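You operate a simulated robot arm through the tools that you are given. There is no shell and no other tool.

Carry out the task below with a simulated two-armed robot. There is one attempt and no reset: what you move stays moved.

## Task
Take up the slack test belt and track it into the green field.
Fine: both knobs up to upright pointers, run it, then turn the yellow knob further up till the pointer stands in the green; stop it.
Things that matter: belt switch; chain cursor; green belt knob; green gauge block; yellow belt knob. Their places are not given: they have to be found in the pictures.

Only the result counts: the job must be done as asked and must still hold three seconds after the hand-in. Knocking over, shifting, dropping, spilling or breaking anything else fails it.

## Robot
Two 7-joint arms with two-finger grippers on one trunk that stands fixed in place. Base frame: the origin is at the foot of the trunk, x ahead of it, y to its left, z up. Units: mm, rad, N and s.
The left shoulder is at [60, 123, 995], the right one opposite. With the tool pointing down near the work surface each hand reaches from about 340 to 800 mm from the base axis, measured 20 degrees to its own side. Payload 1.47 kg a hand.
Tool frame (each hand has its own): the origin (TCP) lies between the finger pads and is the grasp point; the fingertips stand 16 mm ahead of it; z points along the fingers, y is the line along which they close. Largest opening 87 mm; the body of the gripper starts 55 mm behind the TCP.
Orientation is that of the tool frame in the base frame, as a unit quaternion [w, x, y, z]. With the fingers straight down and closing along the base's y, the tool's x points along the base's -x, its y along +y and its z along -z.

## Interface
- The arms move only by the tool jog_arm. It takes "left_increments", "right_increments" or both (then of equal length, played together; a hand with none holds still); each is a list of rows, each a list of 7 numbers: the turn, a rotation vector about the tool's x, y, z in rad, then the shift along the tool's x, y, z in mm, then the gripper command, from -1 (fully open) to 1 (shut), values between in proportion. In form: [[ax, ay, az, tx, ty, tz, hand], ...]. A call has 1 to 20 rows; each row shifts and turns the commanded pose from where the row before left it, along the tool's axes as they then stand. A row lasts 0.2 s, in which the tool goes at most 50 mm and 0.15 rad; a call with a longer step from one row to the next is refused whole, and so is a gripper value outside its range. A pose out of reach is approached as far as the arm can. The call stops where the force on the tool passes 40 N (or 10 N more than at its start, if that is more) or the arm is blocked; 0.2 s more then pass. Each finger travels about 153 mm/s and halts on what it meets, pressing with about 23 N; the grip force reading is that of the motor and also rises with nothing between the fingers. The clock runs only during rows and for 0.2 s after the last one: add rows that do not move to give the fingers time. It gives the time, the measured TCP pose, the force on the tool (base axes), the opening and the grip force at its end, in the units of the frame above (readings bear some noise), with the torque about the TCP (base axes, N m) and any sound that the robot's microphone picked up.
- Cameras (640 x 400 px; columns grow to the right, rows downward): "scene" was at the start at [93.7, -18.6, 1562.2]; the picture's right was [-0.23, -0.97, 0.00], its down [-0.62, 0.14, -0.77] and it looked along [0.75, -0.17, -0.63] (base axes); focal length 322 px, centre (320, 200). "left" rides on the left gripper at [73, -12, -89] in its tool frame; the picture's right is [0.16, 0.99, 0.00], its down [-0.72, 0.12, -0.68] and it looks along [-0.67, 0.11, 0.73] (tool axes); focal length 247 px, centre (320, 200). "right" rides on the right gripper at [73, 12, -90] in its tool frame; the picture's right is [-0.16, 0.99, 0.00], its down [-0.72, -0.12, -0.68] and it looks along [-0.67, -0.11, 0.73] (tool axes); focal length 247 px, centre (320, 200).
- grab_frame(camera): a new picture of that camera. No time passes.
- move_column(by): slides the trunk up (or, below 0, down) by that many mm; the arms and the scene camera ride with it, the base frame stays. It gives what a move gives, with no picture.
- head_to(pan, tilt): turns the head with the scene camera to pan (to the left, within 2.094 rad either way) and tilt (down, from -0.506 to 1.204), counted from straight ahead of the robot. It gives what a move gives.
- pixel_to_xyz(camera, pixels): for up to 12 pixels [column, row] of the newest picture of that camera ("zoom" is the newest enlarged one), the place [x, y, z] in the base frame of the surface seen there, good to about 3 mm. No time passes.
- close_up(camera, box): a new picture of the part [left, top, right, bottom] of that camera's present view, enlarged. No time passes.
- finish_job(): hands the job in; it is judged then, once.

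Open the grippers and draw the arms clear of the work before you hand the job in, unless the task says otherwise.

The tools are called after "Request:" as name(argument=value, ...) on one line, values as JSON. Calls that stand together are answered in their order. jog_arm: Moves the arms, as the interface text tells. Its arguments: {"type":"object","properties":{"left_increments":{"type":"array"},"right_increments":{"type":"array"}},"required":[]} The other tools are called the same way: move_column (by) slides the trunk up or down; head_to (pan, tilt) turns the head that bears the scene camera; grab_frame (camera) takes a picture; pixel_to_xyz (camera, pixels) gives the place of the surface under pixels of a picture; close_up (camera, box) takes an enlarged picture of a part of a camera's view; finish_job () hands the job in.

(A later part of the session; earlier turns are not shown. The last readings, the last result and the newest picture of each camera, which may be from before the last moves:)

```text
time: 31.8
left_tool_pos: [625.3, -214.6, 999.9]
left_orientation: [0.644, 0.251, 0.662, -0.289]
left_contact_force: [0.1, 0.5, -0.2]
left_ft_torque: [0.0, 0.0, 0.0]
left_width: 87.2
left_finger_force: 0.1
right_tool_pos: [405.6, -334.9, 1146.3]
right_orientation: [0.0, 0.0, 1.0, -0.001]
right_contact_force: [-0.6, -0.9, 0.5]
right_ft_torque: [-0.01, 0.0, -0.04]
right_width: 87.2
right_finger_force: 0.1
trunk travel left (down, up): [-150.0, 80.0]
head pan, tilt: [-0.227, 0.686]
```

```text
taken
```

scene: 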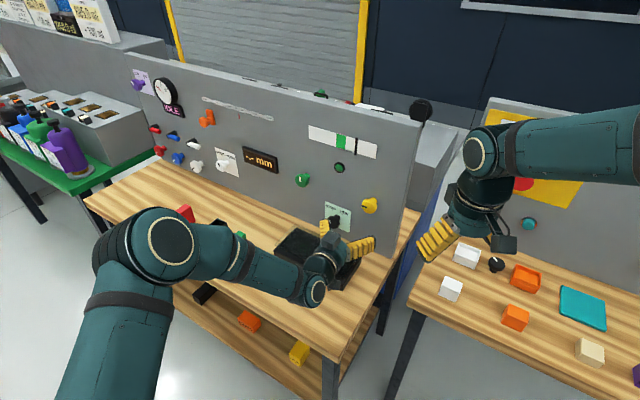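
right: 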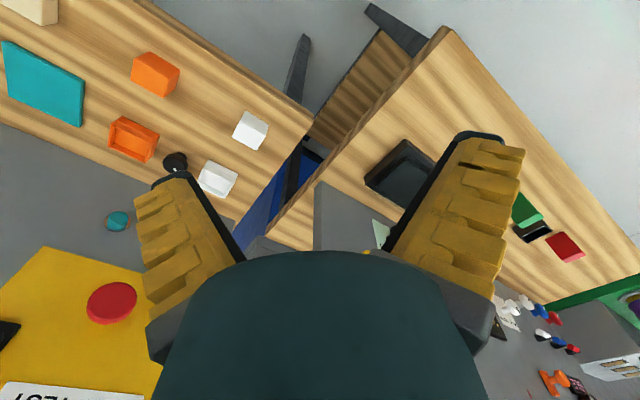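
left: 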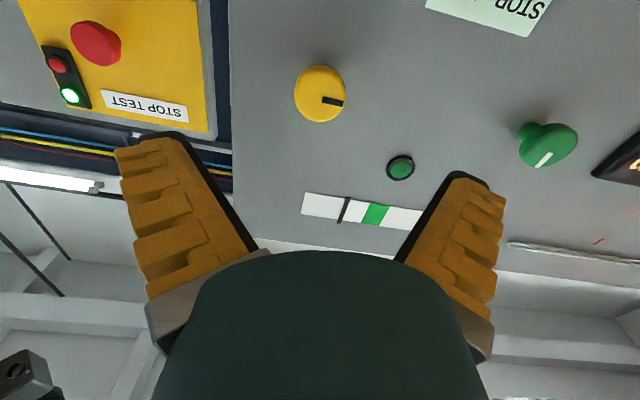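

The yellow knob is at column 320, laterally aligned. I'll measure its face from this view.

Request:
close_up(camera="left", box=[280, 64, 360, 124])

Request:
pixel_to_xyz(camera="left", pixels=[[298, 98], [342, 98], [320, 70], [320, 118], [304, 80], [336, 80], [304, 114], [336, 114], [324, 99], [342, 102]])

```text
6.67 times, centred on (320, 94) of left
```

zoom: 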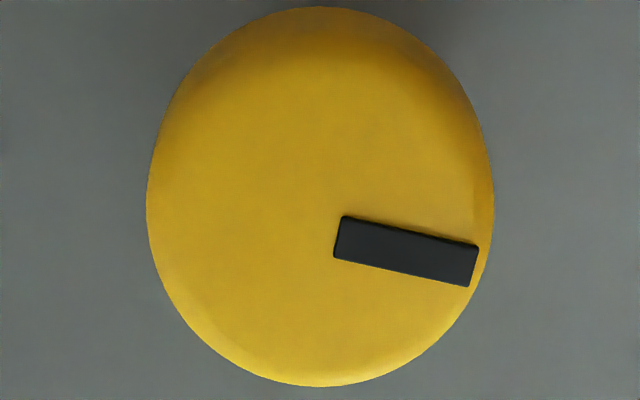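

```text
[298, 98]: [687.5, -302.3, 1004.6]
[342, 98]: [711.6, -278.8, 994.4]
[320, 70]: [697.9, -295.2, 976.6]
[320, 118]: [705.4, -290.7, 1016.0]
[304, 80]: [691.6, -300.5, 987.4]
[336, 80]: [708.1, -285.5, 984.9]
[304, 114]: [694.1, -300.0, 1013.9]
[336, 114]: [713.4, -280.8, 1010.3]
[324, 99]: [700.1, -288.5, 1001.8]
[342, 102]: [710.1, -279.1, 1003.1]
```

Yellow centre is s≈−290, z≈999. I'll pre-roll to about −0.7 rad and advance to about 36 mm from the panel with open fingers.

Request:
jog_arm(left_increments=[[0, 0, -0.13, 0, 0, 10, -1], [0, 0, -0.13, 0, 0, 10, -1], [0, 0, -0.13, 0, 0, 10, -1], [0, 0, -0.13, 0, 0, 10, -1], [0, 0, -0.13, 0, 0, 10, -1], [0, 0, 0, 0, 0, 20, -1], [0, 0, 0, 0, 0, 20, -1], [0, 0, 0, 0, 0, 15, -1], [0, 0, 0, 0, 0, 5, -1], [0, 0, 0, 0, 0, 0, -1]])

Request:
grab_frame(camera="left")

```text
time: 34.0
left_tool_pos: [703.4, -292.4, 999.2]
left_orientation: [0.518, 0.028, 0.708, -0.48]
left_contact_force: [0.6, 0.4, -0.6]
left_ft_torque: [0.0, 0.01, 0.01]
left_width: 87.0
left_finger_force: 0.0
right_tool_pos: [405.5, -333.9, 1146.5]
right_orientation: [0.0, 0.0, 1.0, 0.0]
right_contact_force: [0.4, -0.3, 0.3]
right_ft_torque: [0.01, -0.01, 0.01]
right_width: 87.0
right_finger_force: 0.0
trunk travel left (down, up): [-150.0, 80.0]
head pan, tilt: [-0.227, 0.686]
```

```text
taken
```

left: 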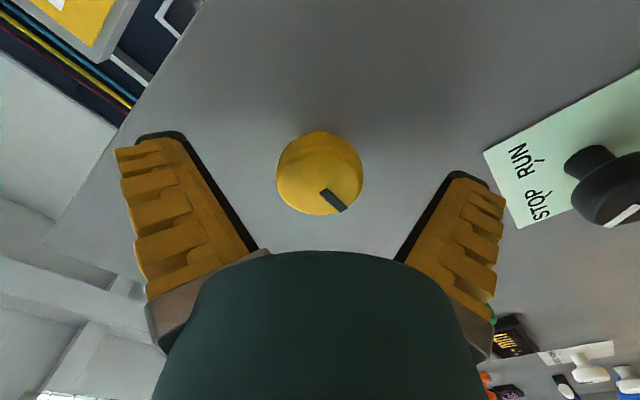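

The yellow knob is centred at column 320 between the fingers. I'll close and check the forces.

Request:
jog_arm(left_increments=[[0, 0, 0, 0, 0, 0, 0], [0, 0, 0, 0, 0, 0, 1], [0, 0, 0, 0, 0, 0, 1], [0, 0, 0, 0, 0, 0, 1]])

Request:
close_up(camera="left", box=[256, 110, 384, 230])

```text
time: 35.0
left_tool_pos: [702.8, -292.9, 1000.1]
left_orientation: [0.518, 0.028, 0.708, -0.479]
left_contact_force: [-3.9, 4.0, -1.4]
left_ft_torque: [-0.01, -0.02, -0.02]
left_width: 34.9
left_finger_force: 29.8
right_tool_pos: [405.4, -334.7, 1148.0]
right_orientation: [0.001, 0.001, 1.0, 0.0]
right_contact_force: [-0.6, -0.2, 1.1]
right_ft_torque: [-0.02, 0.0, -0.03]
right_width: 87.1
right_finger_force: 0.0
trunk travel left (down, up): [-150.0, 80.0]
head pan, tilt: [-0.227, 0.686]
```

```text
3.33 times, centred on (320, 170) of left
```

zoom: 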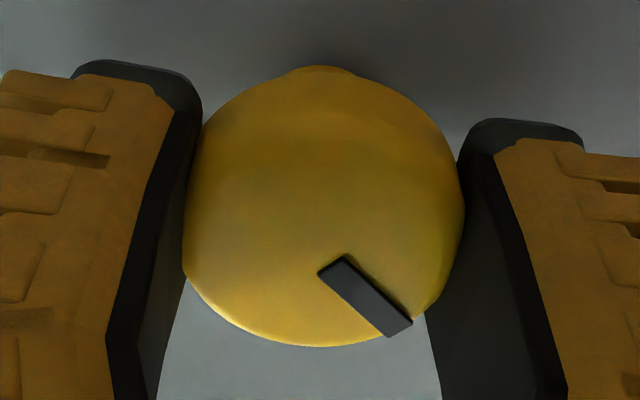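

The mark is about 2° above the left horizontal and the force is low. I'll turn clockwise 0.8 rad and check.

Request:
jog_arm(left_increments=[[0, 0, 0.1, 0, 0, 0, 1], [0, 0, 0.1, 0, 0, 0, 1], [0, 0, 0.1, 0, 0, 0, 1], [0, 0, 0.1, 0, 0, 0, 1], [0, 0, 0.1, 0, 0, 0, 1], [0, 0, 0.1, 0, 0, 0, 1], [0, 0, 0.1, 0, 0, 0, 1], [0, 0, 0.1, 0, 0, 0, 1], [0, 0, 0, 0, 0, 0, 1]])

Request:
grab_frame(camera="left")

Request:
close_up(camera="scene", box=[270, 110, 430, 250])

```text
time: 37.0
left_tool_pos: [701.9, -291.5, 1000.2]
left_orientation: [0.665, 0.302, 0.64, -0.24]
left_contact_force: [-6.1, 10.1, 2.9]
left_ft_torque: [-0.03, 0.02, 0.06]
left_width: 34.3
left_finger_force: 29.7
right_tool_pos: [404.4, -334.3, 1148.0]
right_orientation: [0.001, -0.001, 1.0, -0.001]
right_contact_force: [0.8, -0.2, 0.1]
right_ft_torque: [0.04, -0.02, 0.01]
right_width: 87.1
right_finger_force: 0.0
trunk travel left (down, up): [-150.0, 80.0]
head pan, tilt: [-0.227, 0.686]
```

```text
taken
```

left: 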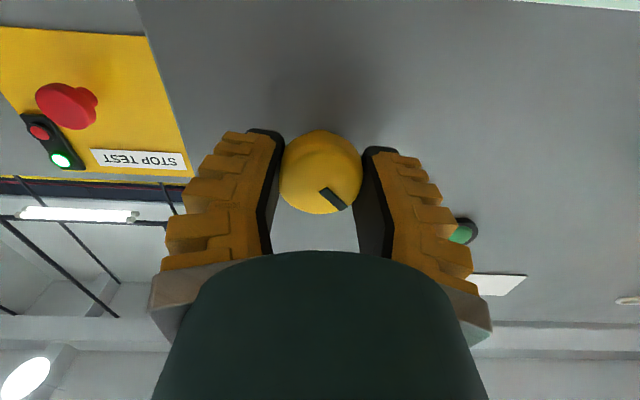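

```text
2.86 times, centred on (350, 180) of scene
```

zoom: 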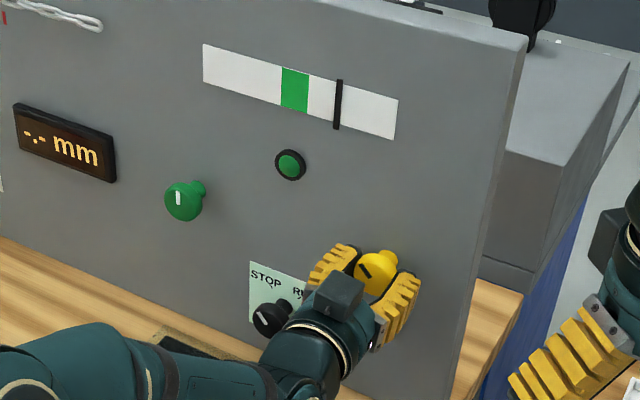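

The knob follows the hand, and the scale is visible from the scene camera. I'll turn 0.74 rad more to upright.

Request:
jog_arm(left_increments=[[0, 0, 0.1, 0, 0, 0, 1], [0, 0, 0.1, 0, 0, 0, 1], [0, 0, 0.1, 0, 0, 0, 1], [0, 0, 0.1, 0, 0, 0, 1], [0, 0, 0.1, 0, 0, 0, 1], [0, 0, 0.1, 0, 0, 0, 1], [0, 0, 0.1, 0, 0, 0, 1], [0, 0, 0.04, 0, 0, 0, 1], [0, 0, 0, 0, 0, 0, 1]])

Request:
close_up(camera="left", box=[256, 110, 384, 230])

Request:
close_up(camera="scene", box=[270, 110, 430, 250])

```text
time: 39.0
left_tool_pos: [701.4, -291.9, 1000.0]
left_orientation: [0.706, 0.513, 0.488, 0.017]
left_contact_force: [-5.1, 5.7, 4.1]
left_ft_torque: [0.06, 0.08, 0.19]
left_width: 33.7
left_finger_force: 29.8
right_tool_pos: [404.6, -334.0, 1147.9]
right_orientation: [0.0, 0.0, 1.0, 0.0]
right_contact_force: [0.1, 0.1, 0.1]
right_ft_torque: [-0.04, 0.02, 0.0]
right_width: 86.9
right_finger_force: 0.1
trunk travel left (down, up): [-150.0, 80.0]
head pan, tilt: [-0.227, 0.686]
```

```text
3.33 times, centred on (320, 170) of left
```

zoom: 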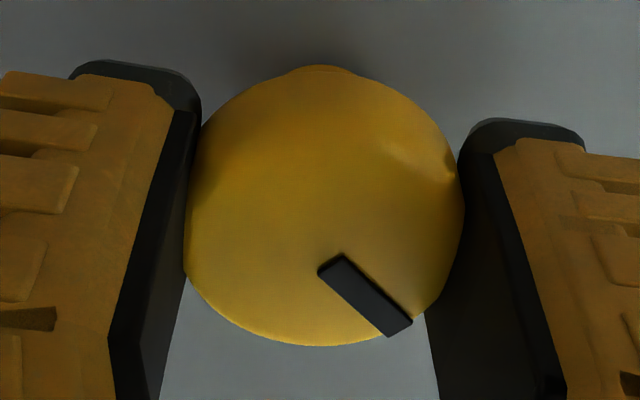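

```text
2.86 times, centred on (350, 180) of scene
```

zoom: 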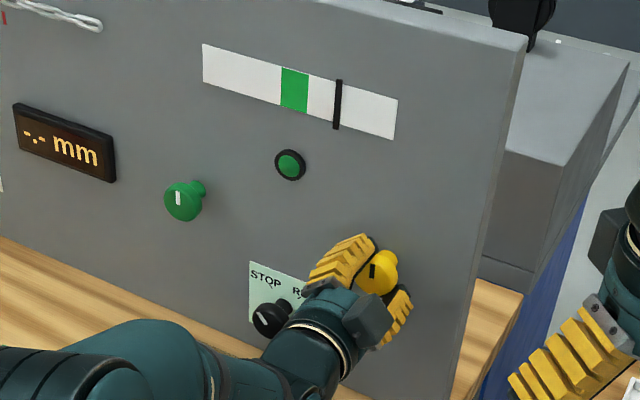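

The mark computes as upright within half a degree. I'll release, back off 110 mm and verify, and look at the switch.

Request:
jog_arm(left_increments=[[0, 0, 0, 0, 0, 0, -1], [0, 0, 0, 0, 0, 0, -1], [0, 0, 0, 0, 0, -20, -1], [0, 0, 0, 0, 0, -30, -1], [0, 0, 0, 0, 0, -30, -1], [0, 0, 0, 0, 0, -30, -1], [0, 0, 0, 0, 0, 0, -1]])

Request:
close_up(camera="scene", box=[345, 180, 393, 220])

Request:
grab_frame(camera="left")

Request:
close_up(camera="scene", box=[312, 198, 360, 238])

```text
time: 40.6
left_tool_pos: [623.3, -214.6, 1000.6]
left_orientation: [0.706, 0.512, 0.489, 0.018]
left_contact_force: [-0.1, -0.2, -0.9]
left_ft_torque: [-0.01, -0.02, -0.01]
left_width: 86.9
left_finger_force: 0.0
right_tool_pos: [406.3, -336.0, 1146.7]
right_orientation: [0.0, 0.0, 1.0, 0.0]
right_contact_force: [-0.2, 0.2, -0.5]
right_ft_torque: [-0.01, -0.01, 0.02]
right_width: 87.3
right_finger_force: 0.1
trunk travel left (down, up): [-150.0, 80.0]
head pan, tilt: [-0.227, 0.686]
```

```text
10.00 times, centred on (369, 200) of scene
```

zoom: 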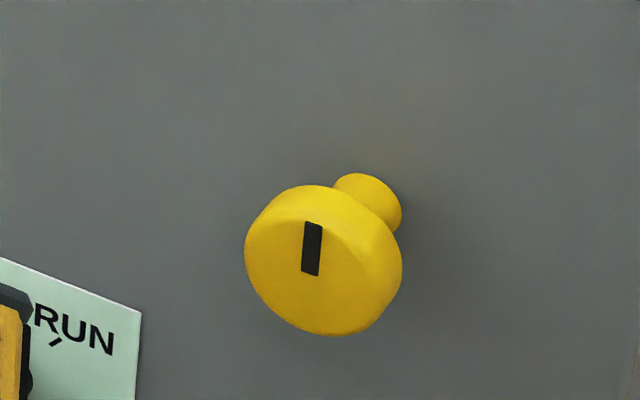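

```text
taken
```

left: 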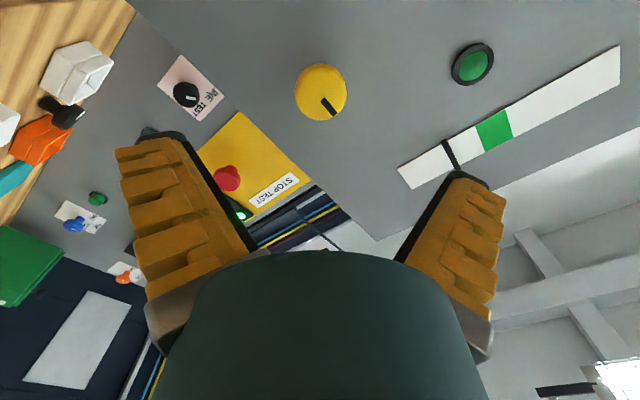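

```text
10.00 times, centred on (336, 218) of scene
```

zoom: 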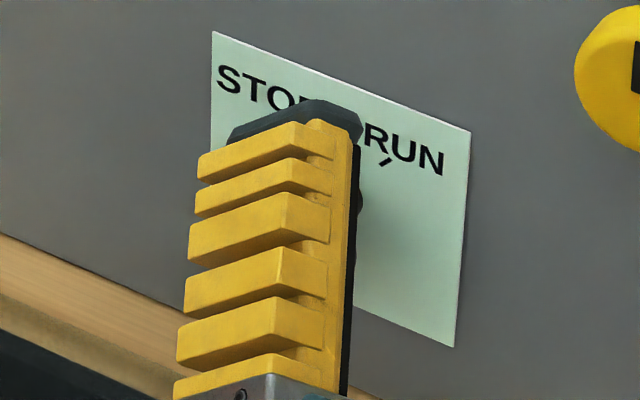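

The yellow mark is upright within about 3°. The switch sits low over the table, so I'll measure the switch, black box and table heights before approaching.

Request:
grab_frame(camera="scene")

Request:
pixel_to_xyz(camera="scene", pixels=[[300, 235], [280, 250], [275, 258], [345, 270], [343, 282], [358, 262], [310, 225], [296, 218], [260, 235], [380, 245], [300, 300], [238, 245]])

```text
taken
```

scene: 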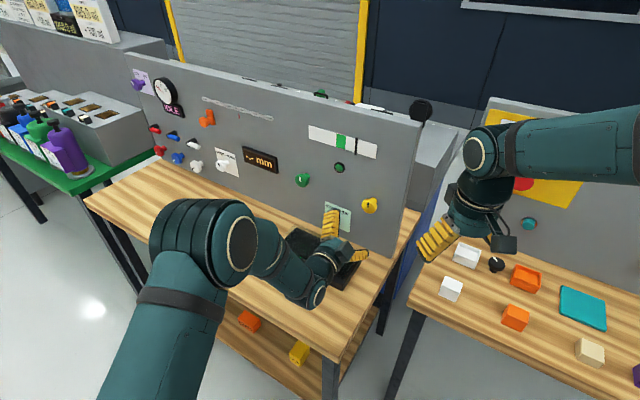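

```text
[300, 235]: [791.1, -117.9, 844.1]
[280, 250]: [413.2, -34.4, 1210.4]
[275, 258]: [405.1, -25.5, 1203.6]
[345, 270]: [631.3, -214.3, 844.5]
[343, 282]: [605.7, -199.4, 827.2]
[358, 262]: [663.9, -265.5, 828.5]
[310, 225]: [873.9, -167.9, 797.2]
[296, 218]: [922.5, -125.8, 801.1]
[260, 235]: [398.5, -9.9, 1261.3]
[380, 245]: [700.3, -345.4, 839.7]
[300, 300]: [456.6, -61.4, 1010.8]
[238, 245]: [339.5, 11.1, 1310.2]
```

The table is at z≈800 and a black box about 840–845 high stands in front of the switch, so a level hand with its camera below would not clear it. I'll roll back to 0, go left 111 mm at standoff, and pitch the hand 35° downward so that it comes to the switch from above.

Request:
jog_arm(left_increments=[[0, 0, -0.137, 0, 0, -5, -1], [0, 0, -0.137, 0, 0, 0, -1], [0, 0, -0.137, 0, 0, 0, -1], [0, 0, -0.137, 0, 0, 0, -1], [0, 0, -0.137, 0, 0, 0, -1], [0, 0, -0.137, 0, 0, 0, -1], [0, 0, 0, 0, 37, 0, -1], [0, 0, 0, 0, 37, 0, -1], [0, 0, 0, 0, 37, 0, -1], [0, 0.122, 0, 0, 0, 0, -1], [0, 0.122, 0, 0, 0, 0, -1], [0, 0.122, 0, 0, 0, 0, -1], [0, 0.122, 0, 0, 0, 0, -1], [0, 0.122, 0, 0, 0, 0, -1], [0, 0, 0, 0, 0, 0, -1]])

Request:
grab_frame(camera="left")

Request:
grab_frame(camera="scene")

```text
time: 43.8
left_tool_pos: [699.2, -132.3, 1000.9]
left_orientation: [0.427, 0.342, 0.819, -0.171]
left_contact_force: [0.7, 0.1, -0.4]
left_ft_torque: [0.0, 0.04, 0.0]
left_width: 87.0
left_finger_force: 0.0
right_tool_pos: [406.2, -335.5, 1147.3]
right_orientation: [0.0, 0.0, 1.0, -0.001]
right_contact_force: [-0.3, 0.0, -0.4]
right_ft_torque: [-0.01, 0.04, 0.06]
right_width: 87.0
right_finger_force: 0.1
trunk travel left (down, up): [-150.0, 80.0]
head pan, tilt: [-0.227, 0.686]
```

```text
taken
```

left: 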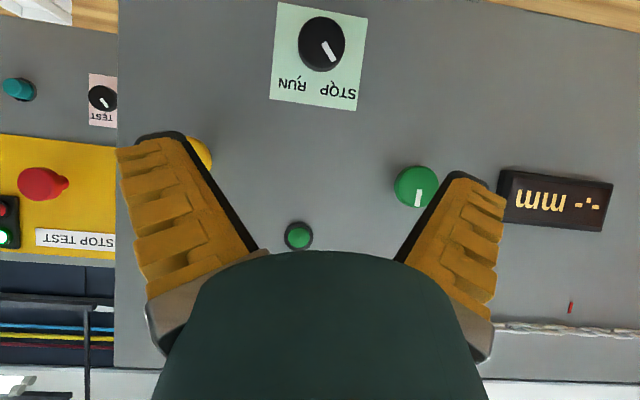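

```text
taken
```

scene: 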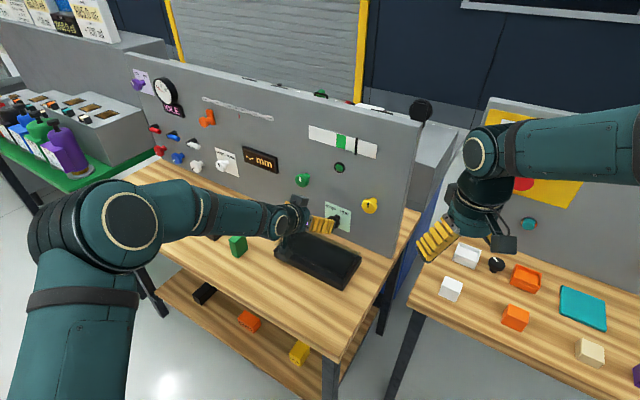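

The left view shows the switch clearly at (321,44) with its mark toward STOP. I'll measure its face, the tick marks and the box top.

Request:
close_up(camera="left", box=[264, 0, 376, 110])

Request:
pixel_to_xyz(camera="left", pixels=[[300, 45], [342, 45], [321, 20], [321, 66], [304, 58], [338, 58], [321, 45], [324, 41], [333, 60], [299, 82], [332, 87], [275, 60]])

Request:
pixel_to_xyz(camera="scene", pixels=[[300, 240], [330, 252], [355, 260], [320, 265], [290, 252], [340, 275], [280, 254], [346, 283], [360, 256], [310, 236], [237, 240], [335, 219]])

```text
3.64 times, centred on (320, 55) of left
```

zoom: 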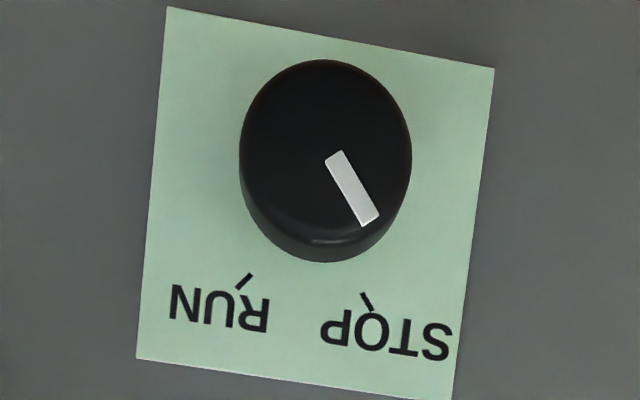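

```text
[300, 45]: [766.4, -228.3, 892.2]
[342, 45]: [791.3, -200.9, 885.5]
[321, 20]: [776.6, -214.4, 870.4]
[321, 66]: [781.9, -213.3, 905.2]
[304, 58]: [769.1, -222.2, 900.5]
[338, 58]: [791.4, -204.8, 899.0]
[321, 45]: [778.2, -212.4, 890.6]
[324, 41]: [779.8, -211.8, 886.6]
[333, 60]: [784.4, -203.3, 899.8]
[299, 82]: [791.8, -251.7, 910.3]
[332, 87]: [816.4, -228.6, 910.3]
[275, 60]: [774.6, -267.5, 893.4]
```

```text
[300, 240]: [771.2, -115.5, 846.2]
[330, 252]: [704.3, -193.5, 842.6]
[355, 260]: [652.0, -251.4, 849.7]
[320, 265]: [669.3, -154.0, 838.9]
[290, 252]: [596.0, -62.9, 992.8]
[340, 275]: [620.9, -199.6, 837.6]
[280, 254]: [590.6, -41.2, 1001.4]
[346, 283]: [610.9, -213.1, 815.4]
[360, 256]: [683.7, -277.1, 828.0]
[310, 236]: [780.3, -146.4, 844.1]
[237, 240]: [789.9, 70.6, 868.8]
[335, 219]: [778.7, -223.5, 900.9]
```

The switch centre is s≈−399.5, z≈888, the mark and STOP tick at about −37°, the RUN tick at about +37°, and the box top at about 845. I'll move to a 100 mm standoff along the hand's axis, pitch to 40°, and pre-rotate −0.65 rad about the switch axis.

Request:
jog_arm(left_increments=[[0, 0, 0, 8.8, 12.3, 23.2, -1], [0, 0, 0, 8.8, 12.3, 23.2, -1], [0, 0, 0, 8.8, 12.3, 23.2, -1], [0, 0.087, 0, 0, 0, 0, -1], [0.0836, 0, -0.0996, 0, 0, 0, -1], [0.0836, 0, -0.0996, 0, 0, 0, -1], [0.0836, 0, -0.0996, 0, 0, 0, -1], [0.0836, 0, -0.0996, 0, 0, 0, -1], [0.0836, 0, -0.0996, 0, 0, 0, -1], [0, 0, 0, 0, 0, 0, -1]])

Request:
grab_frame(camera="left")

Request:
grab_frame(camera="scene")

```text
time: 46.0
left_tool_pos: [756.4, -136.3, 940.0]
left_orientation: [0.26, 0.207, 0.846, -0.417]
left_contact_force: [-0.2, -0.3, 0.6]
left_ft_torque: [0.02, 0.0, 0.01]
left_width: 87.0
left_finger_force: 0.0
right_tool_pos: [405.3, -336.3, 1147.7]
right_orientation: [0.0, 0.001, 1.0, 0.0]
right_contact_force: [1.2, 0.9, 0.8]
right_ft_torque: [-0.02, -0.02, 0.03]
right_width: 87.1
right_finger_force: 0.0
trunk travel left (down, up): [-150.0, 80.0]
head pan, tilt: [-0.227, 0.686]
```

```text
taken
```

left: 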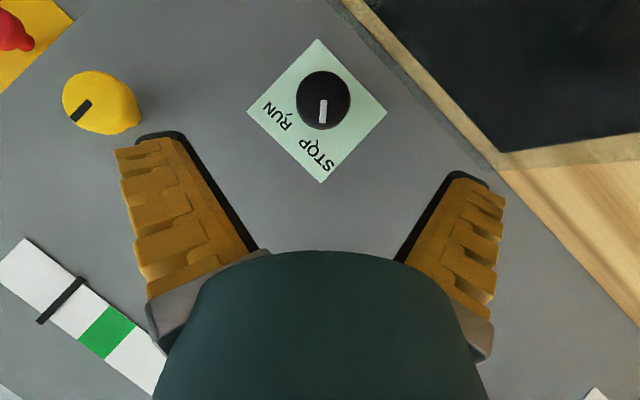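

```text
taken
```

scene: 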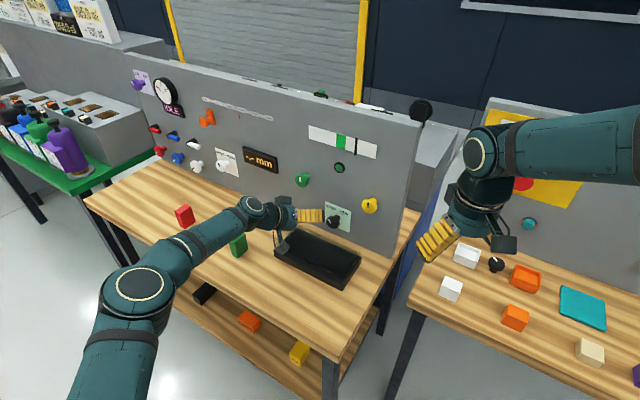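

The switch face at (323,100) lies on the tool axis as computed, and the clearances look fine. I'll advance 98 mm along the tool axis with open fingers.

Request:
jog_arm(left_increments=[[0, 0, 0, 0, 0, 25, -1], [0, 0, 0, 0, 0, 25, -1], [0, 0, 0, 0, 0, 25, -1], [0, 0, 0, 0, 0, 15, -1], [0, 0, 0, 0, 0, 8, -1], [0, 0, 0, 0, 0, 0, -1]])

Request:
grab_frame(camera="left")

Request:
close_up(camera="scene", box=[270, 110, 430, 270])

```text
time: 47.4
left_tool_pos: [765.8, -190.1, 900.7]
left_orientation: [0.264, 0.206, 0.846, -0.416]
left_contact_force: [8.6, 3.2, 16.0]
left_ft_torque: [0.91, -0.88, -0.3]
left_width: 87.5
left_finger_force: 0.0
left hand out of reach, approached as far as the arm can: row 3, 4, 5
right_tool_pos: [403.7, -334.8, 1148.4]
right_orientation: [-0.001, 0.0, 1.0, -0.001]
right_contact_force: [0.4, 0.1, 0.7]
right_ft_torque: [-0.02, -0.03, -0.01]
right_width: 86.8
right_finger_force: 0.1
trunk travel left (down, up): [-150.0, 80.0]
head pan, tilt: [-0.227, 0.686]
```

```text
taken
```

left: 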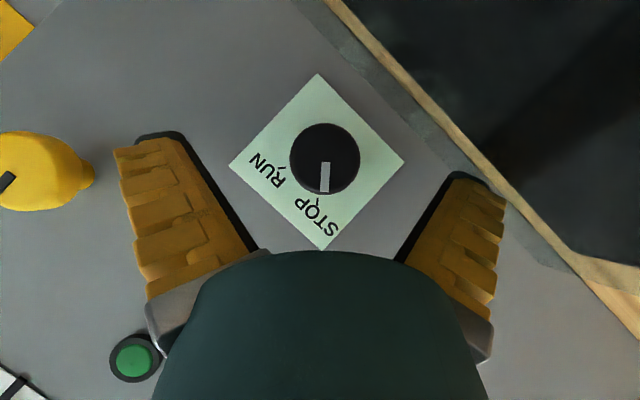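

```text
2.50 times, centred on (350, 190) of scene
```

zoom: 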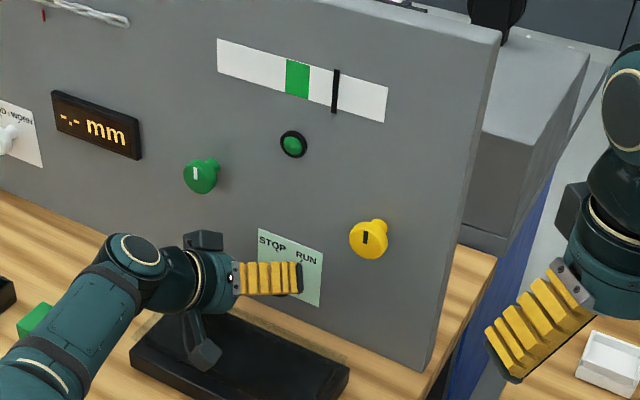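

A contact of about 18 N upward appeared and the arm stopped short. Before moving I'll look closely at what touches: the finger, the hanging camera block or the box.

Request:
close_up(camera="scene", box=[290, 190, 370, 250])

Request:
close_up(camera="scene", box=[230, 190, 370, 300])

Request:
pixel_to_xyz(camera="left", pixels=[[520, 220], [480, 130], [430, 80], [400, 30], [500, 170], [465, 150], [560, 200], [470, 200], [325, 155], [440, 120], [380, 50], [600, 290]])

```text
6.67 times, centred on (330, 220) of scene
```

zoom: 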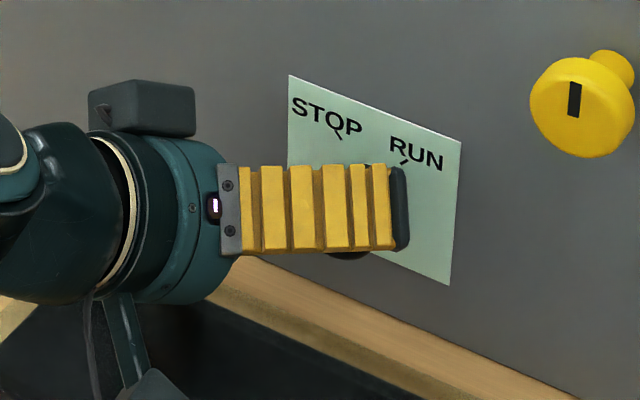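

```text
3.64 times, centred on (300, 245) of scene
```

zoom: 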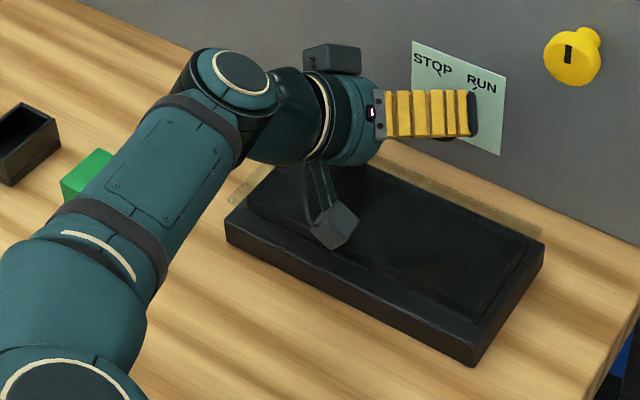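

```text
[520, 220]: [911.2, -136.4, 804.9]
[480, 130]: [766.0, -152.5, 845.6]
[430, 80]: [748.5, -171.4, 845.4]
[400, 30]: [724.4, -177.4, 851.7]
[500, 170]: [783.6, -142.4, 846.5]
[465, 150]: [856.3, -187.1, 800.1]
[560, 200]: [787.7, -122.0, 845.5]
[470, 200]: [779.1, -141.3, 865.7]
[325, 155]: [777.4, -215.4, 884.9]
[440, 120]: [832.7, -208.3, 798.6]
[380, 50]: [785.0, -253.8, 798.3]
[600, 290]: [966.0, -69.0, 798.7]
```

The box top is at z≈846 and the lower finger's underside rests on it. I'll lift straight up 30 mm, then back away along the tool axis.

Request:
jog_arm(left_increments=[[0, 0, 0, -9.2, -9, -7.8, -1], [0, 0, 0, -9.2, -9, -7.8, -1], [0, 0, 0, 0, 0, -30, -1], [0, 0, 0, 0, 0, -30, -1], [0, 0, 0, 0, 0, -30, -1], [0, 0, 0, 0, 0, 0, -1]])

Request:
close_up(camera="scene", box=[230, 190, 370, 300])

Request:
grab_frame(camera="scene")

```text
time: 48.8
left_tool_pos: [738.7, -121.4, 975.0]
left_orientation: [0.261, 0.206, 0.846, -0.416]
left_contact_force: [0.0, 0.2, 0.0]
left_ft_torque: [0.01, 0.0, 0.04]
left_width: 87.0
left_finger_force: 0.0
right_tool_pos: [406.5, -335.1, 1147.0]
right_orientation: [0.001, 0.0, 1.0, 0.0]
right_contact_force: [-0.6, 0.0, 0.2]
right_ft_torque: [0.04, -0.01, 0.01]
right_width: 87.0
right_finger_force: 0.1
trunk travel left (down, up): [-150.0, 80.0]
head pan, tilt: [-0.227, 0.686]
```

```text
3.64 times, centred on (300, 245) of scene
```

zoom: 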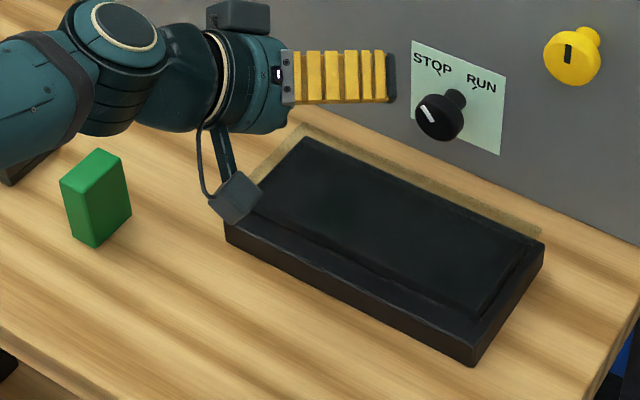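

```text
taken
```

scene: 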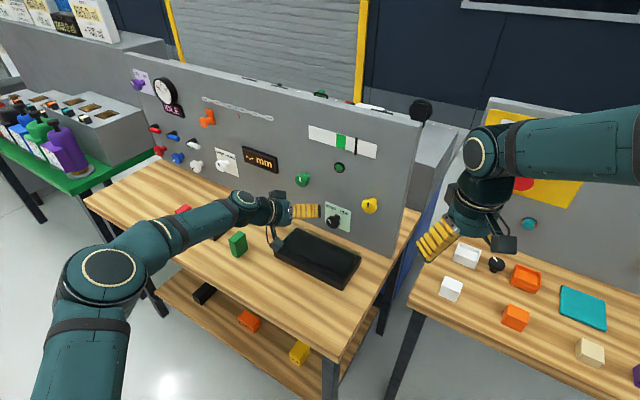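

The box shows no visible shift and the hand is free. I'd like the hand with its camera on top for the low switch, so I'll back off more and test how far the wrist rolls.

Request:
jog_arm(left_increments=[[0, 0, 0, 0, 0, -30, -1], [0, 0, 0, 0, 0, -30, -1], [0, 0, 0.149, 0, 0, 0, -1], [0, 0, 0.149, 0, 0, 0, -1], [0, 0, 0.149, 0, 0, 0, -1], [0, 0, 0.149, 0, 0, 0, -1], [0, 0, 0.149, 0, 0, 0, -1], [0, 0, 0.149, 0, 0, 0, -1], [0, 0, 0.149, 0, 0, 0, -1], [0, 0, 0.149, 0, 0, 0, -1], [0, 0, 0.149, 0, 0, 0, -1], [0, 0, 0.149, 0, 0, 0, -1], [0, 0, 0.149, 0, 0, 0, -1], [0, 0, 0.149, 0, 0, 0, -1], [0, 0, 0.149, 0, 0, 0, -1], [0, 0, 0.149, 0, 0, 0, -1], [0, 0, 0.149, 0, 0, 0, -1], [0, 0, 0.149, 0, 0, 0, -1], [0, 0, 0.149, 0, 0, 0, -1], [0, 0, 0, 0, 0, 0, -1]])

```text
time: 53.0
left_tool_pos: [722.9, -73.5, 1004.9]
left_orientation: [0.476, 0.869, 0.055, 0.125]
left_contact_force: [-0.7, -0.3, -0.6]
left_ft_torque: [0.0, -0.02, -0.01]
left_width: 86.9
left_finger_force: 0.0
right_tool_pos: [407.2, -335.7, 1147.7]
right_orientation: [0.001, 0.0, 1.0, 0.0]
right_contact_force: [-0.2, 0.0, -0.2]
right_ft_torque: [-0.03, 0.0, -0.04]
right_width: 86.8
right_finger_force: 0.1
trunk travel left (down, up): [-150.0, 80.0]
head pan, tilt: [-0.227, 0.686]
```

The wrist rolled on 2.5 rad without limits. I'll go on to the camera-up orientation (20° downward pitch, fingers horizontal) and test turning +0.7 rad about the switch axis beyond it, all in free space.

Request:
jog_arm(left_increments=[[0.024, 0.0486, 0.1279, 0, 0, 0, -1], [0.024, 0.0486, 0.1279, 0, 0, 0, -1], [0.024, 0.0486, 0.1279, 0, 0, 0, -1], [0.024, 0.0486, 0.1279, 0, 0, 0, -1], [0.024, 0.0486, 0.1279, 0, 0, 0, -1], [0.024, 0.0486, 0.1279, 0, 0, 0, -1], [0.024, 0.0486, 0.1279, 0, 0, 0, -1], [0.024, 0.0486, 0.1279, 0, 0, 0, -1], [0.024, 0.0486, 0.1279, 0, 0, 0, -1], [0.0479, 0, 0.1316, 0, 0, 0, -1], [0.0479, 0, 0.1316, 0, 0, 0, -1], [0.0479, 0, 0.1316, 0, 0, 0, -1], [0.0479, 0, 0.1316, 0, 0, 0, -1], [0.0479, 0, 0.1316, 0, 0, 0, -1], [0, 0, 0, 0, 0, 0, -1]])

Request:
grab_frame(camera="left")

Request:
grab_frame(camera="scene")

```text
time: 56.2
left_tool_pos: [723.9, -71.8, 1005.2]
left_orientation: [-0.055, 0.636, -0.476, 0.605]
left_contact_force: [0.7, 0.0, 0.8]
left_ft_torque: [0.01, 0.01, -0.03]
left_width: 87.1
left_finger_force: 0.1
right_tool_pos: [405.6, -334.9, 1147.1]
right_orientation: [-0.001, 0.0, 1.0, 0.0]
right_contact_force: [0.9, -0.2, 0.5]
right_ft_torque: [0.0, 0.0, 0.02]
right_width: 87.0
right_finger_force: 0.1
trunk travel left (down, up): [-150.0, 80.0]
head pan, tilt: [-0.227, 0.686]
```

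```text
taken
```

left: 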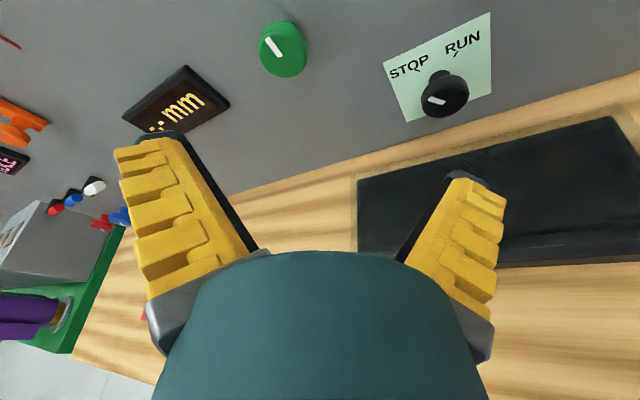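

```text
taken
```

scene: 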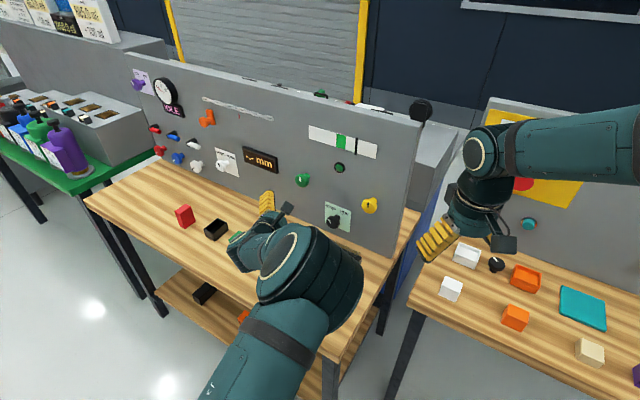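

The arm reaches the camera-up orientation over the whole range. I'll turn back to −0.65 rad about the switch axis and narrow the opening to about 61 mm.

Request:
jog_arm(left_increments=[[-0.0462, 0, -0.1269, 0, 0, 0, -1], [-0.0462, 0, -0.1269, 0, 0, 0, -0.4], [-0.0462, 0, -0.1269, 0, 0, 0, -0.4], [-0.0462, 0, -0.1269, 0, 0, 0, -0.4], [-0.0462, 0, -0.1269, 0, 0, 0, -0.4], [-0.0462, 0, -0.1269, 0, 0, 0, -0.4], [-0.0462, 0, -0.1269, 0, 0, 0, -0.4], [-0.0462, 0, -0.1269, 0, 0, 0, -0.4], [-0.0462, 0, -0.1269, 0, 0, 0, -0.4], [-0.0462, 0, -0.1269, 0, 0, 0, -0.4], [0, 0, 0, 0, 0, 0, -0.4]])

Request:
grab_frame(camera="scene")

```text
time: 58.6
left_tool_pos: [722.0, -72.9, 1005.3]
left_orientation: [0.449, 0.788, -0.126, 0.401]
left_contact_force: [0.3, -0.5, 0.0]
left_ft_torque: [0.02, 0.02, 0.01]
left_width: 65.2
left_finger_force: 3.3
right_tool_pos: [405.4, -336.1, 1146.8]
right_orientation: [0.0, 0.0, 1.0, 0.0]
right_contact_force: [1.2, 0.0, 0.2]
right_ft_torque: [0.01, -0.04, 0.04]
right_width: 87.1
right_finger_force: 0.0
trunk travel left (down, up): [-150.0, 80.0]
head pan, tilt: [-0.227, 0.686]
```

```text
taken
```

scene: 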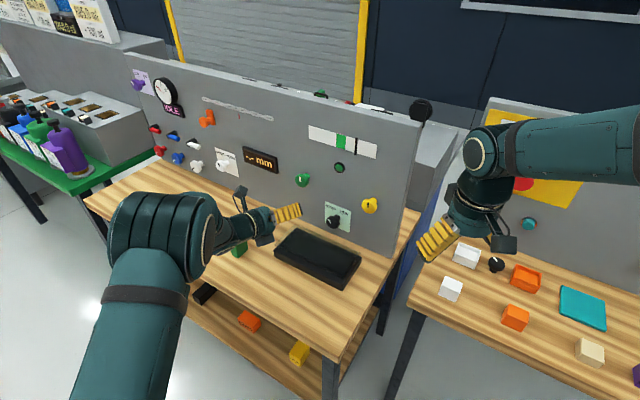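

Orientation is as planned. I'll descend to the 100 mm standoff in front of the switch.

Request:
jog_arm(left_increments=[[0, 0, 0, -23.8, -7.8, 26.9, -0.4], [0, 0, 0, -23.8, -7.8, 26.9, -0.4], [0, 0, 0, -23.8, -7.8, 26.9, -0.4], [0, 0, 0, 0, 0, 0, -0.4]])

Request:
grab_frame(camera="left")

Request:
close_up(camera="scene", box=[210, 170, 390, 300])

```text
time: 59.6
left_tool_pos: [731.6, -133.7, 916.7]
left_orientation: [0.449, 0.788, -0.128, 0.4]
left_contact_force: [-0.3, 0.0, 0.1]
left_ft_torque: [0.01, -0.03, -0.01]
left_width: 65.4
left_finger_force: 3.4
right_tool_pos: [405.0, -334.7, 1146.6]
right_orientation: [0.001, 0.001, 1.0, -0.001]
right_contact_force: [0.9, 0.3, 0.4]
right_ft_torque: [0.01, -0.02, -0.02]
right_width: 86.8
right_finger_force: 0.0
trunk travel left (down, up): [-150.0, 80.0]
head pan, tilt: [-0.227, 0.686]
```

```text
taken
```

left: 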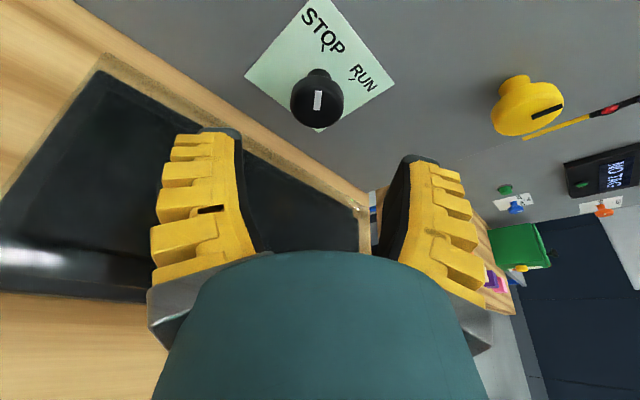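

```text
3.08 times, centred on (300, 235) of scene
```

zoom: 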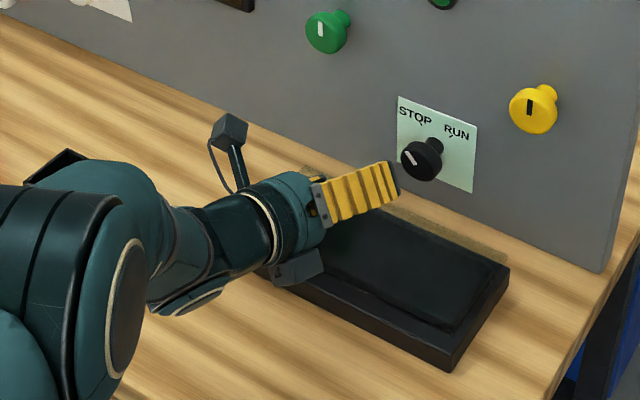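

There is a second block on the hand's other side, now underneath at about (298,265) of this enlargement. I'll measure it against the box top before advancing.

Request:
pixel_to_xyz(camera="zoom", pixels=[[298, 262], [280, 278], [318, 265], [300, 280], [290, 255], [310, 250], [340, 250], [285, 230], [200, 280], [190, 310], [270, 290], [400, 300]])

Request:
pixel_to_xyz(camera="left", pixels=[[317, 100], [296, 100], [340, 100], [317, 86], [317, 122], [317, 92], [317, 108], [325, 48], [355, 80], [310, 75]])

Request:
close_up(camera="scene", box=[270, 210, 330, 270])

```text
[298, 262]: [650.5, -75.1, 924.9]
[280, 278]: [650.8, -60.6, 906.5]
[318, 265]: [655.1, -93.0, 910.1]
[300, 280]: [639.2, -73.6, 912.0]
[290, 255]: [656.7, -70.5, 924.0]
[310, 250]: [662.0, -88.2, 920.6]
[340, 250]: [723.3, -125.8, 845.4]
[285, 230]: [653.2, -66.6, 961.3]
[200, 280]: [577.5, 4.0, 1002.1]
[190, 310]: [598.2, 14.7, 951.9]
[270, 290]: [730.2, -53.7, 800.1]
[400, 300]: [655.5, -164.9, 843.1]
```

```text
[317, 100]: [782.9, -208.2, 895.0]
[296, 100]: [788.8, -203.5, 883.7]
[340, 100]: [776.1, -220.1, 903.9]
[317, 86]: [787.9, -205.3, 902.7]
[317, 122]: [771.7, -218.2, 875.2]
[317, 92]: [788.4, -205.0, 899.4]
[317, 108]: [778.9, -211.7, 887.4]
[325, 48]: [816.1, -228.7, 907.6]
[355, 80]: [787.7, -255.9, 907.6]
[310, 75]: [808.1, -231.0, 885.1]
```

```text
6.67 times, centred on (300, 240) of scene
```

zoom: 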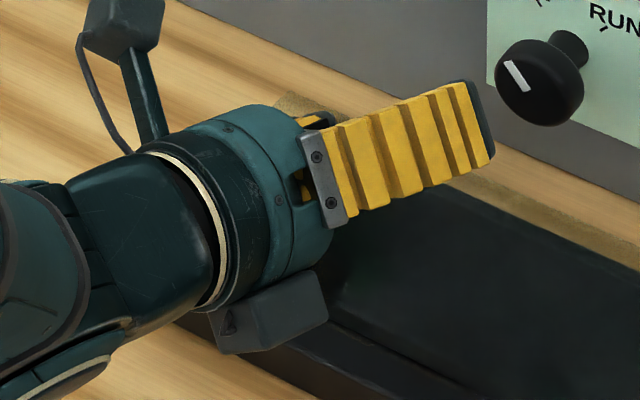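

The block's lower side sits about 58 mm under the hand axis, leaving about 10 mm over the box at 20° pitch. I'll pitch 6° more for clearance and realign to the approach line.

Request:
jog_arm(left_increments=[[0, 0, 0, 9.7, 1, 2.3, -0.4], [0, -0.1, 0, 0, 0, 0, -0.4], [0, 0, 0, 0, 0, 0, -0.4]])

Request:
grab_frame(camera="left")

```text
time: 60.4
left_tool_pos: [739.1, -136.9, 922.7]
left_orientation: [0.441, 0.808, -0.149, 0.362]
left_contact_force: [-0.2, -0.6, -0.4]
left_ft_torque: [0.01, 0.01, 0.02]
left_width: 65.3
left_finger_force: 3.0
right_tool_pos: [404.8, -335.3, 1147.0]
right_orientation: [0.001, 0.0, 1.0, 0.0]
right_contact_force: [0.1, 0.0, -0.4]
right_ft_torque: [0.01, -0.01, -0.01]
right_width: 86.6
right_finger_force: 0.0
trunk travel left (down, up): [-150.0, 80.0]
head pan, tilt: [-0.227, 0.686]
```

```text
taken
```

left: 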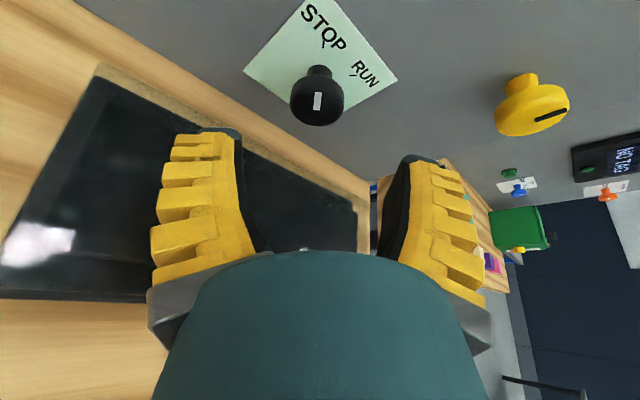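

The switch face is around (317,104), a couple of pixels from the predicted (320,108). I'll enlarge it to pin down the centre.

Request:
close_up(camera="left", box=[277, 58, 357, 138])

```text
5.00 times, centred on (317, 98) of left
```

zoom: 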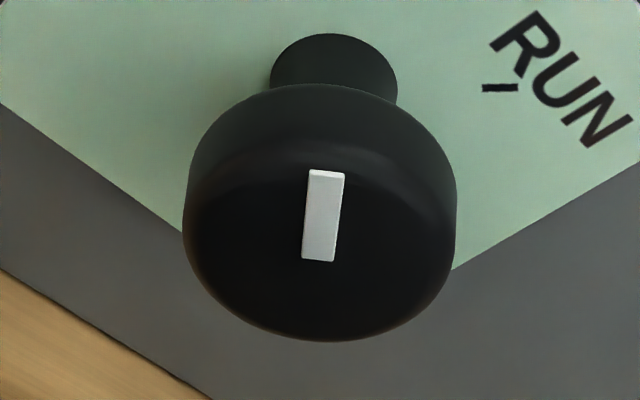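

Face centre is at about (317,107), so I'll shift −2 mm along tool y and advance 70 mm along the tool axis, then look.

Request:
jog_arm(left_increments=[[0, 0, 0, 0, -2, 20, -0.4], [0, 0, 0, 0, 0, 25, -0.4], [0, 0, 0, 0, 0, 25, -0.4], [0, 0, 0, 0, 0, 0, -0.4]])

Request:
grab_frame(camera="left")

Request:
close_up(camera="scene", box=[270, 190, 370, 270])

```text
time: 61.4
left_tool_pos: [771.3, -194.1, 899.7]
left_orientation: [0.442, 0.807, -0.15, 0.362]
left_contact_force: [1.8, 1.1, 5.0]
left_ft_torque: [0.21, -0.23, -0.02]
left_width: 64.1
left_finger_force: 2.7
right_tool_pos: [405.0, -335.0, 1147.0]
right_orientation: [0.0, 0.0, 1.0, 0.001]
right_contact_force: [-0.8, 0.1, 0.1]
right_ft_torque: [-0.01, 0.04, 0.0]
right_width: 86.8
right_finger_force: 0.1
trunk travel left (down, up): [-150.0, 80.0]
head pan, tilt: [-0.227, 0.686]
```

```text
taken
```

left: 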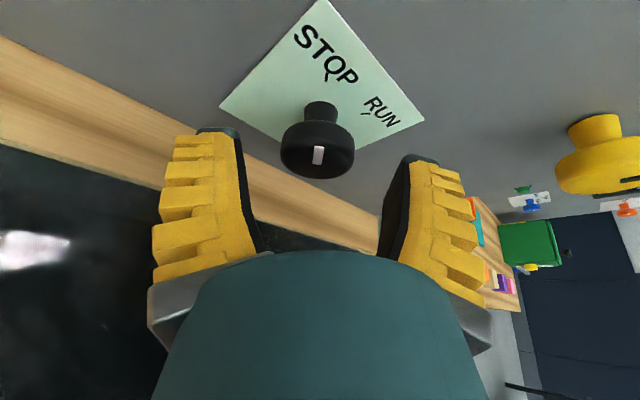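

```text
5.00 times, centred on (320, 230) of scene
```

zoom: 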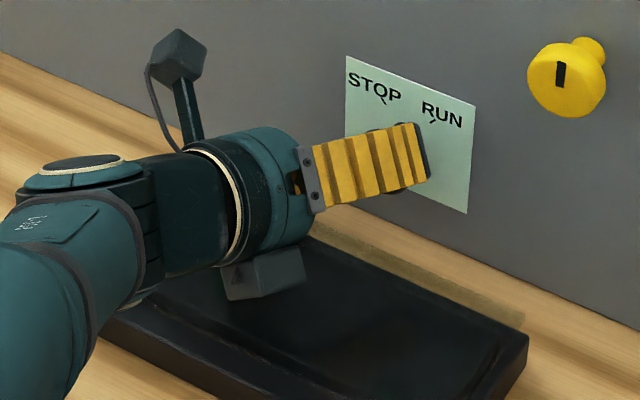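

A slight 5 N upward reading appeared. I'll hold still one row to see whether it's a real contact.

Request:
jog_arm(left_increments=[[0, 0, 0, 0, 0, 0, -0.4], [0, 0, 0, 0, 0, 0, -0.4]])

Request:
close_up(camera="left", box=[100, 100, 260, 260])

Request:
pixel_to_xyz(camera="left", pixels=[[205, 132], [230, 140], [180, 145], [150, 180], [120, 160], [100, 150], [60, 150], [140, 200], [290, 200], [300, 230], [270, 232], [370, 230]])

```text
time: 62.0
left_tool_pos: [770.7, -193.7, 899.4]
left_orientation: [0.442, 0.807, -0.15, 0.362]
left_contact_force: [4.1, 1.0, 7.1]
left_ft_torque: [0.25, -0.35, -0.07]
left_width: 64.5
left_finger_force: 3.2
right_tool_pos: [405.8, -334.9, 1147.4]
right_orientation: [0.0, 0.0, 1.0, 0.0]
right_contact_force: [0.1, 0.1, 0.4]
right_ft_torque: [-0.01, 0.01, -0.05]
right_width: 87.0
right_finger_force: 0.0
trunk travel left (down, up): [-150.0, 80.0]
head pan, tilt: [-0.227, 0.686]
```

```text
2.50 times, centred on (180, 180) of left
```

zoom: 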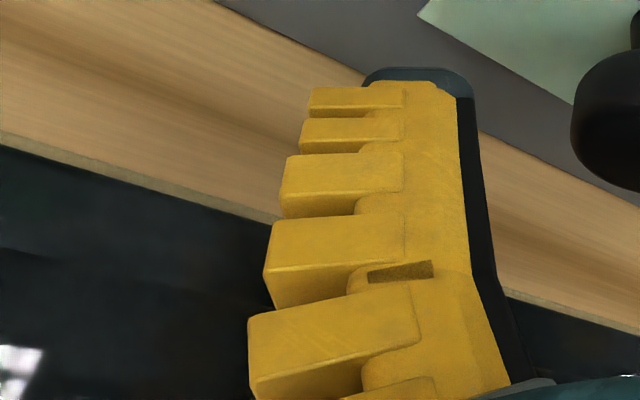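

```text
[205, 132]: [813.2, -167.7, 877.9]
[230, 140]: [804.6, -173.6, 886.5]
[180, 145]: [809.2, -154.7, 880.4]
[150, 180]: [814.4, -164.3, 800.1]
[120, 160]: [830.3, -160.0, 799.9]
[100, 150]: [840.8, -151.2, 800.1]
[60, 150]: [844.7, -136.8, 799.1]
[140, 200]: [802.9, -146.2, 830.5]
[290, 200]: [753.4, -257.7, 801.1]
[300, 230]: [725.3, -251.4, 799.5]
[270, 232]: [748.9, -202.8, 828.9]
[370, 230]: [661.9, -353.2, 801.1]
```

It is a real contact: the box's rear top edge is at about 68 mm from the panel and the low finger's ridges touch it. I'll lift 20 mm, back off, and reduce the pre-rotation to about −25° so that the lower finger sits higher.

Request:
jog_arm(left_increments=[[0, 0, 0, 7.2, 6, -3.5, -0.4], [0, 0, 0, 7.2, 6, -3.5, -0.4], [0, 0, 0, 0, 0, -30, -0.4], [0.046, 0, 0.0944, 0, 0, 0, -0.4], [0.046, 0, 0.0944, 0, 0, 0, -0.4], [0, 0, 0, 0, 0, 0, -0.4]])

Request:
close_up(camera="scene", box=[230, 190, 370, 300])

```text
time: 63.4
left_tool_pos: [757.3, -167.8, 928.3]
left_orientation: [0.367, 0.81, -0.207, 0.408]
left_contact_force: [0.5, 0.3, 0.0]
left_ft_torque: [-0.03, 0.03, -0.03]
left_width: 65.4
left_finger_force: 3.1
right_tool_pos: [406.5, -335.9, 1146.9]
right_orientation: [0.0, 0.0, 1.0, 0.0]
right_contact_force: [0.6, 0.4, -1.2]
right_ft_torque: [0.0, 0.0, 0.0]
right_width: 86.9
right_finger_force: 0.0
trunk travel left (down, up): [-150.0, 80.0]
head pan, tilt: [-0.227, 0.686]
```

```text
3.64 times, centred on (300, 245) of scene
```

zoom: 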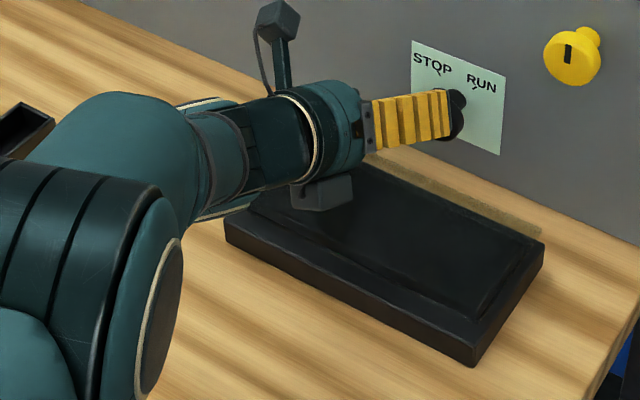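

The box is unchanged and the contact is gone. At −25° I'll approach on a line 8 mm high, then lower onto the switch knob at the end.

Request:
jog_arm(left_increments=[[0, 0, 0, -7.3, -3.4, 16.5, -0.4], [0, 0, 0, 0, 0, 20, -0.4], [0, 0, 0, 0, 0, 15, -0.4], [0, 0, 0, 0, 0, 0, -0.4]])

Request:
grab_frame(camera="left")

```text
time: 64.4
left_tool_pos: [781.1, -205.2, 900.8]
left_orientation: [0.369, 0.809, -0.208, 0.408]
left_contact_force: [0.1, 0.2, 0.4]
left_ft_torque: [0.02, 0.0, 0.0]
left_width: 65.7
left_finger_force: 3.2
right_tool_pos: [404.3, -335.5, 1146.8]
right_orientation: [0.0, 0.0, 1.0, 0.0]
right_contact_force: [0.8, 0.6, 0.5]
right_ft_torque: [-0.03, -0.03, 0.0]
right_width: 87.0
right_finger_force: 0.1
trunk travel left (down, up): [-150.0, 80.0]
head pan, tilt: [-0.227, 0.686]
```

```text
taken
```

left: 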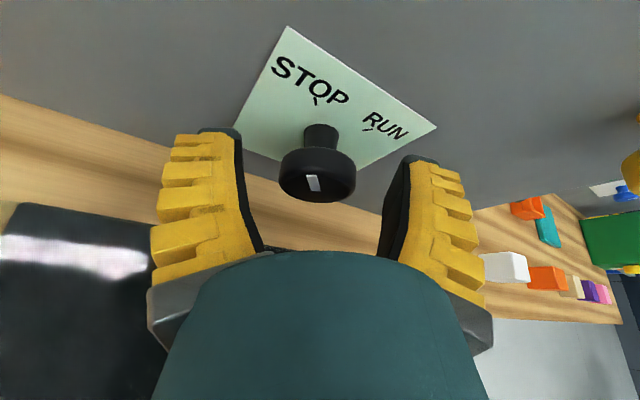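

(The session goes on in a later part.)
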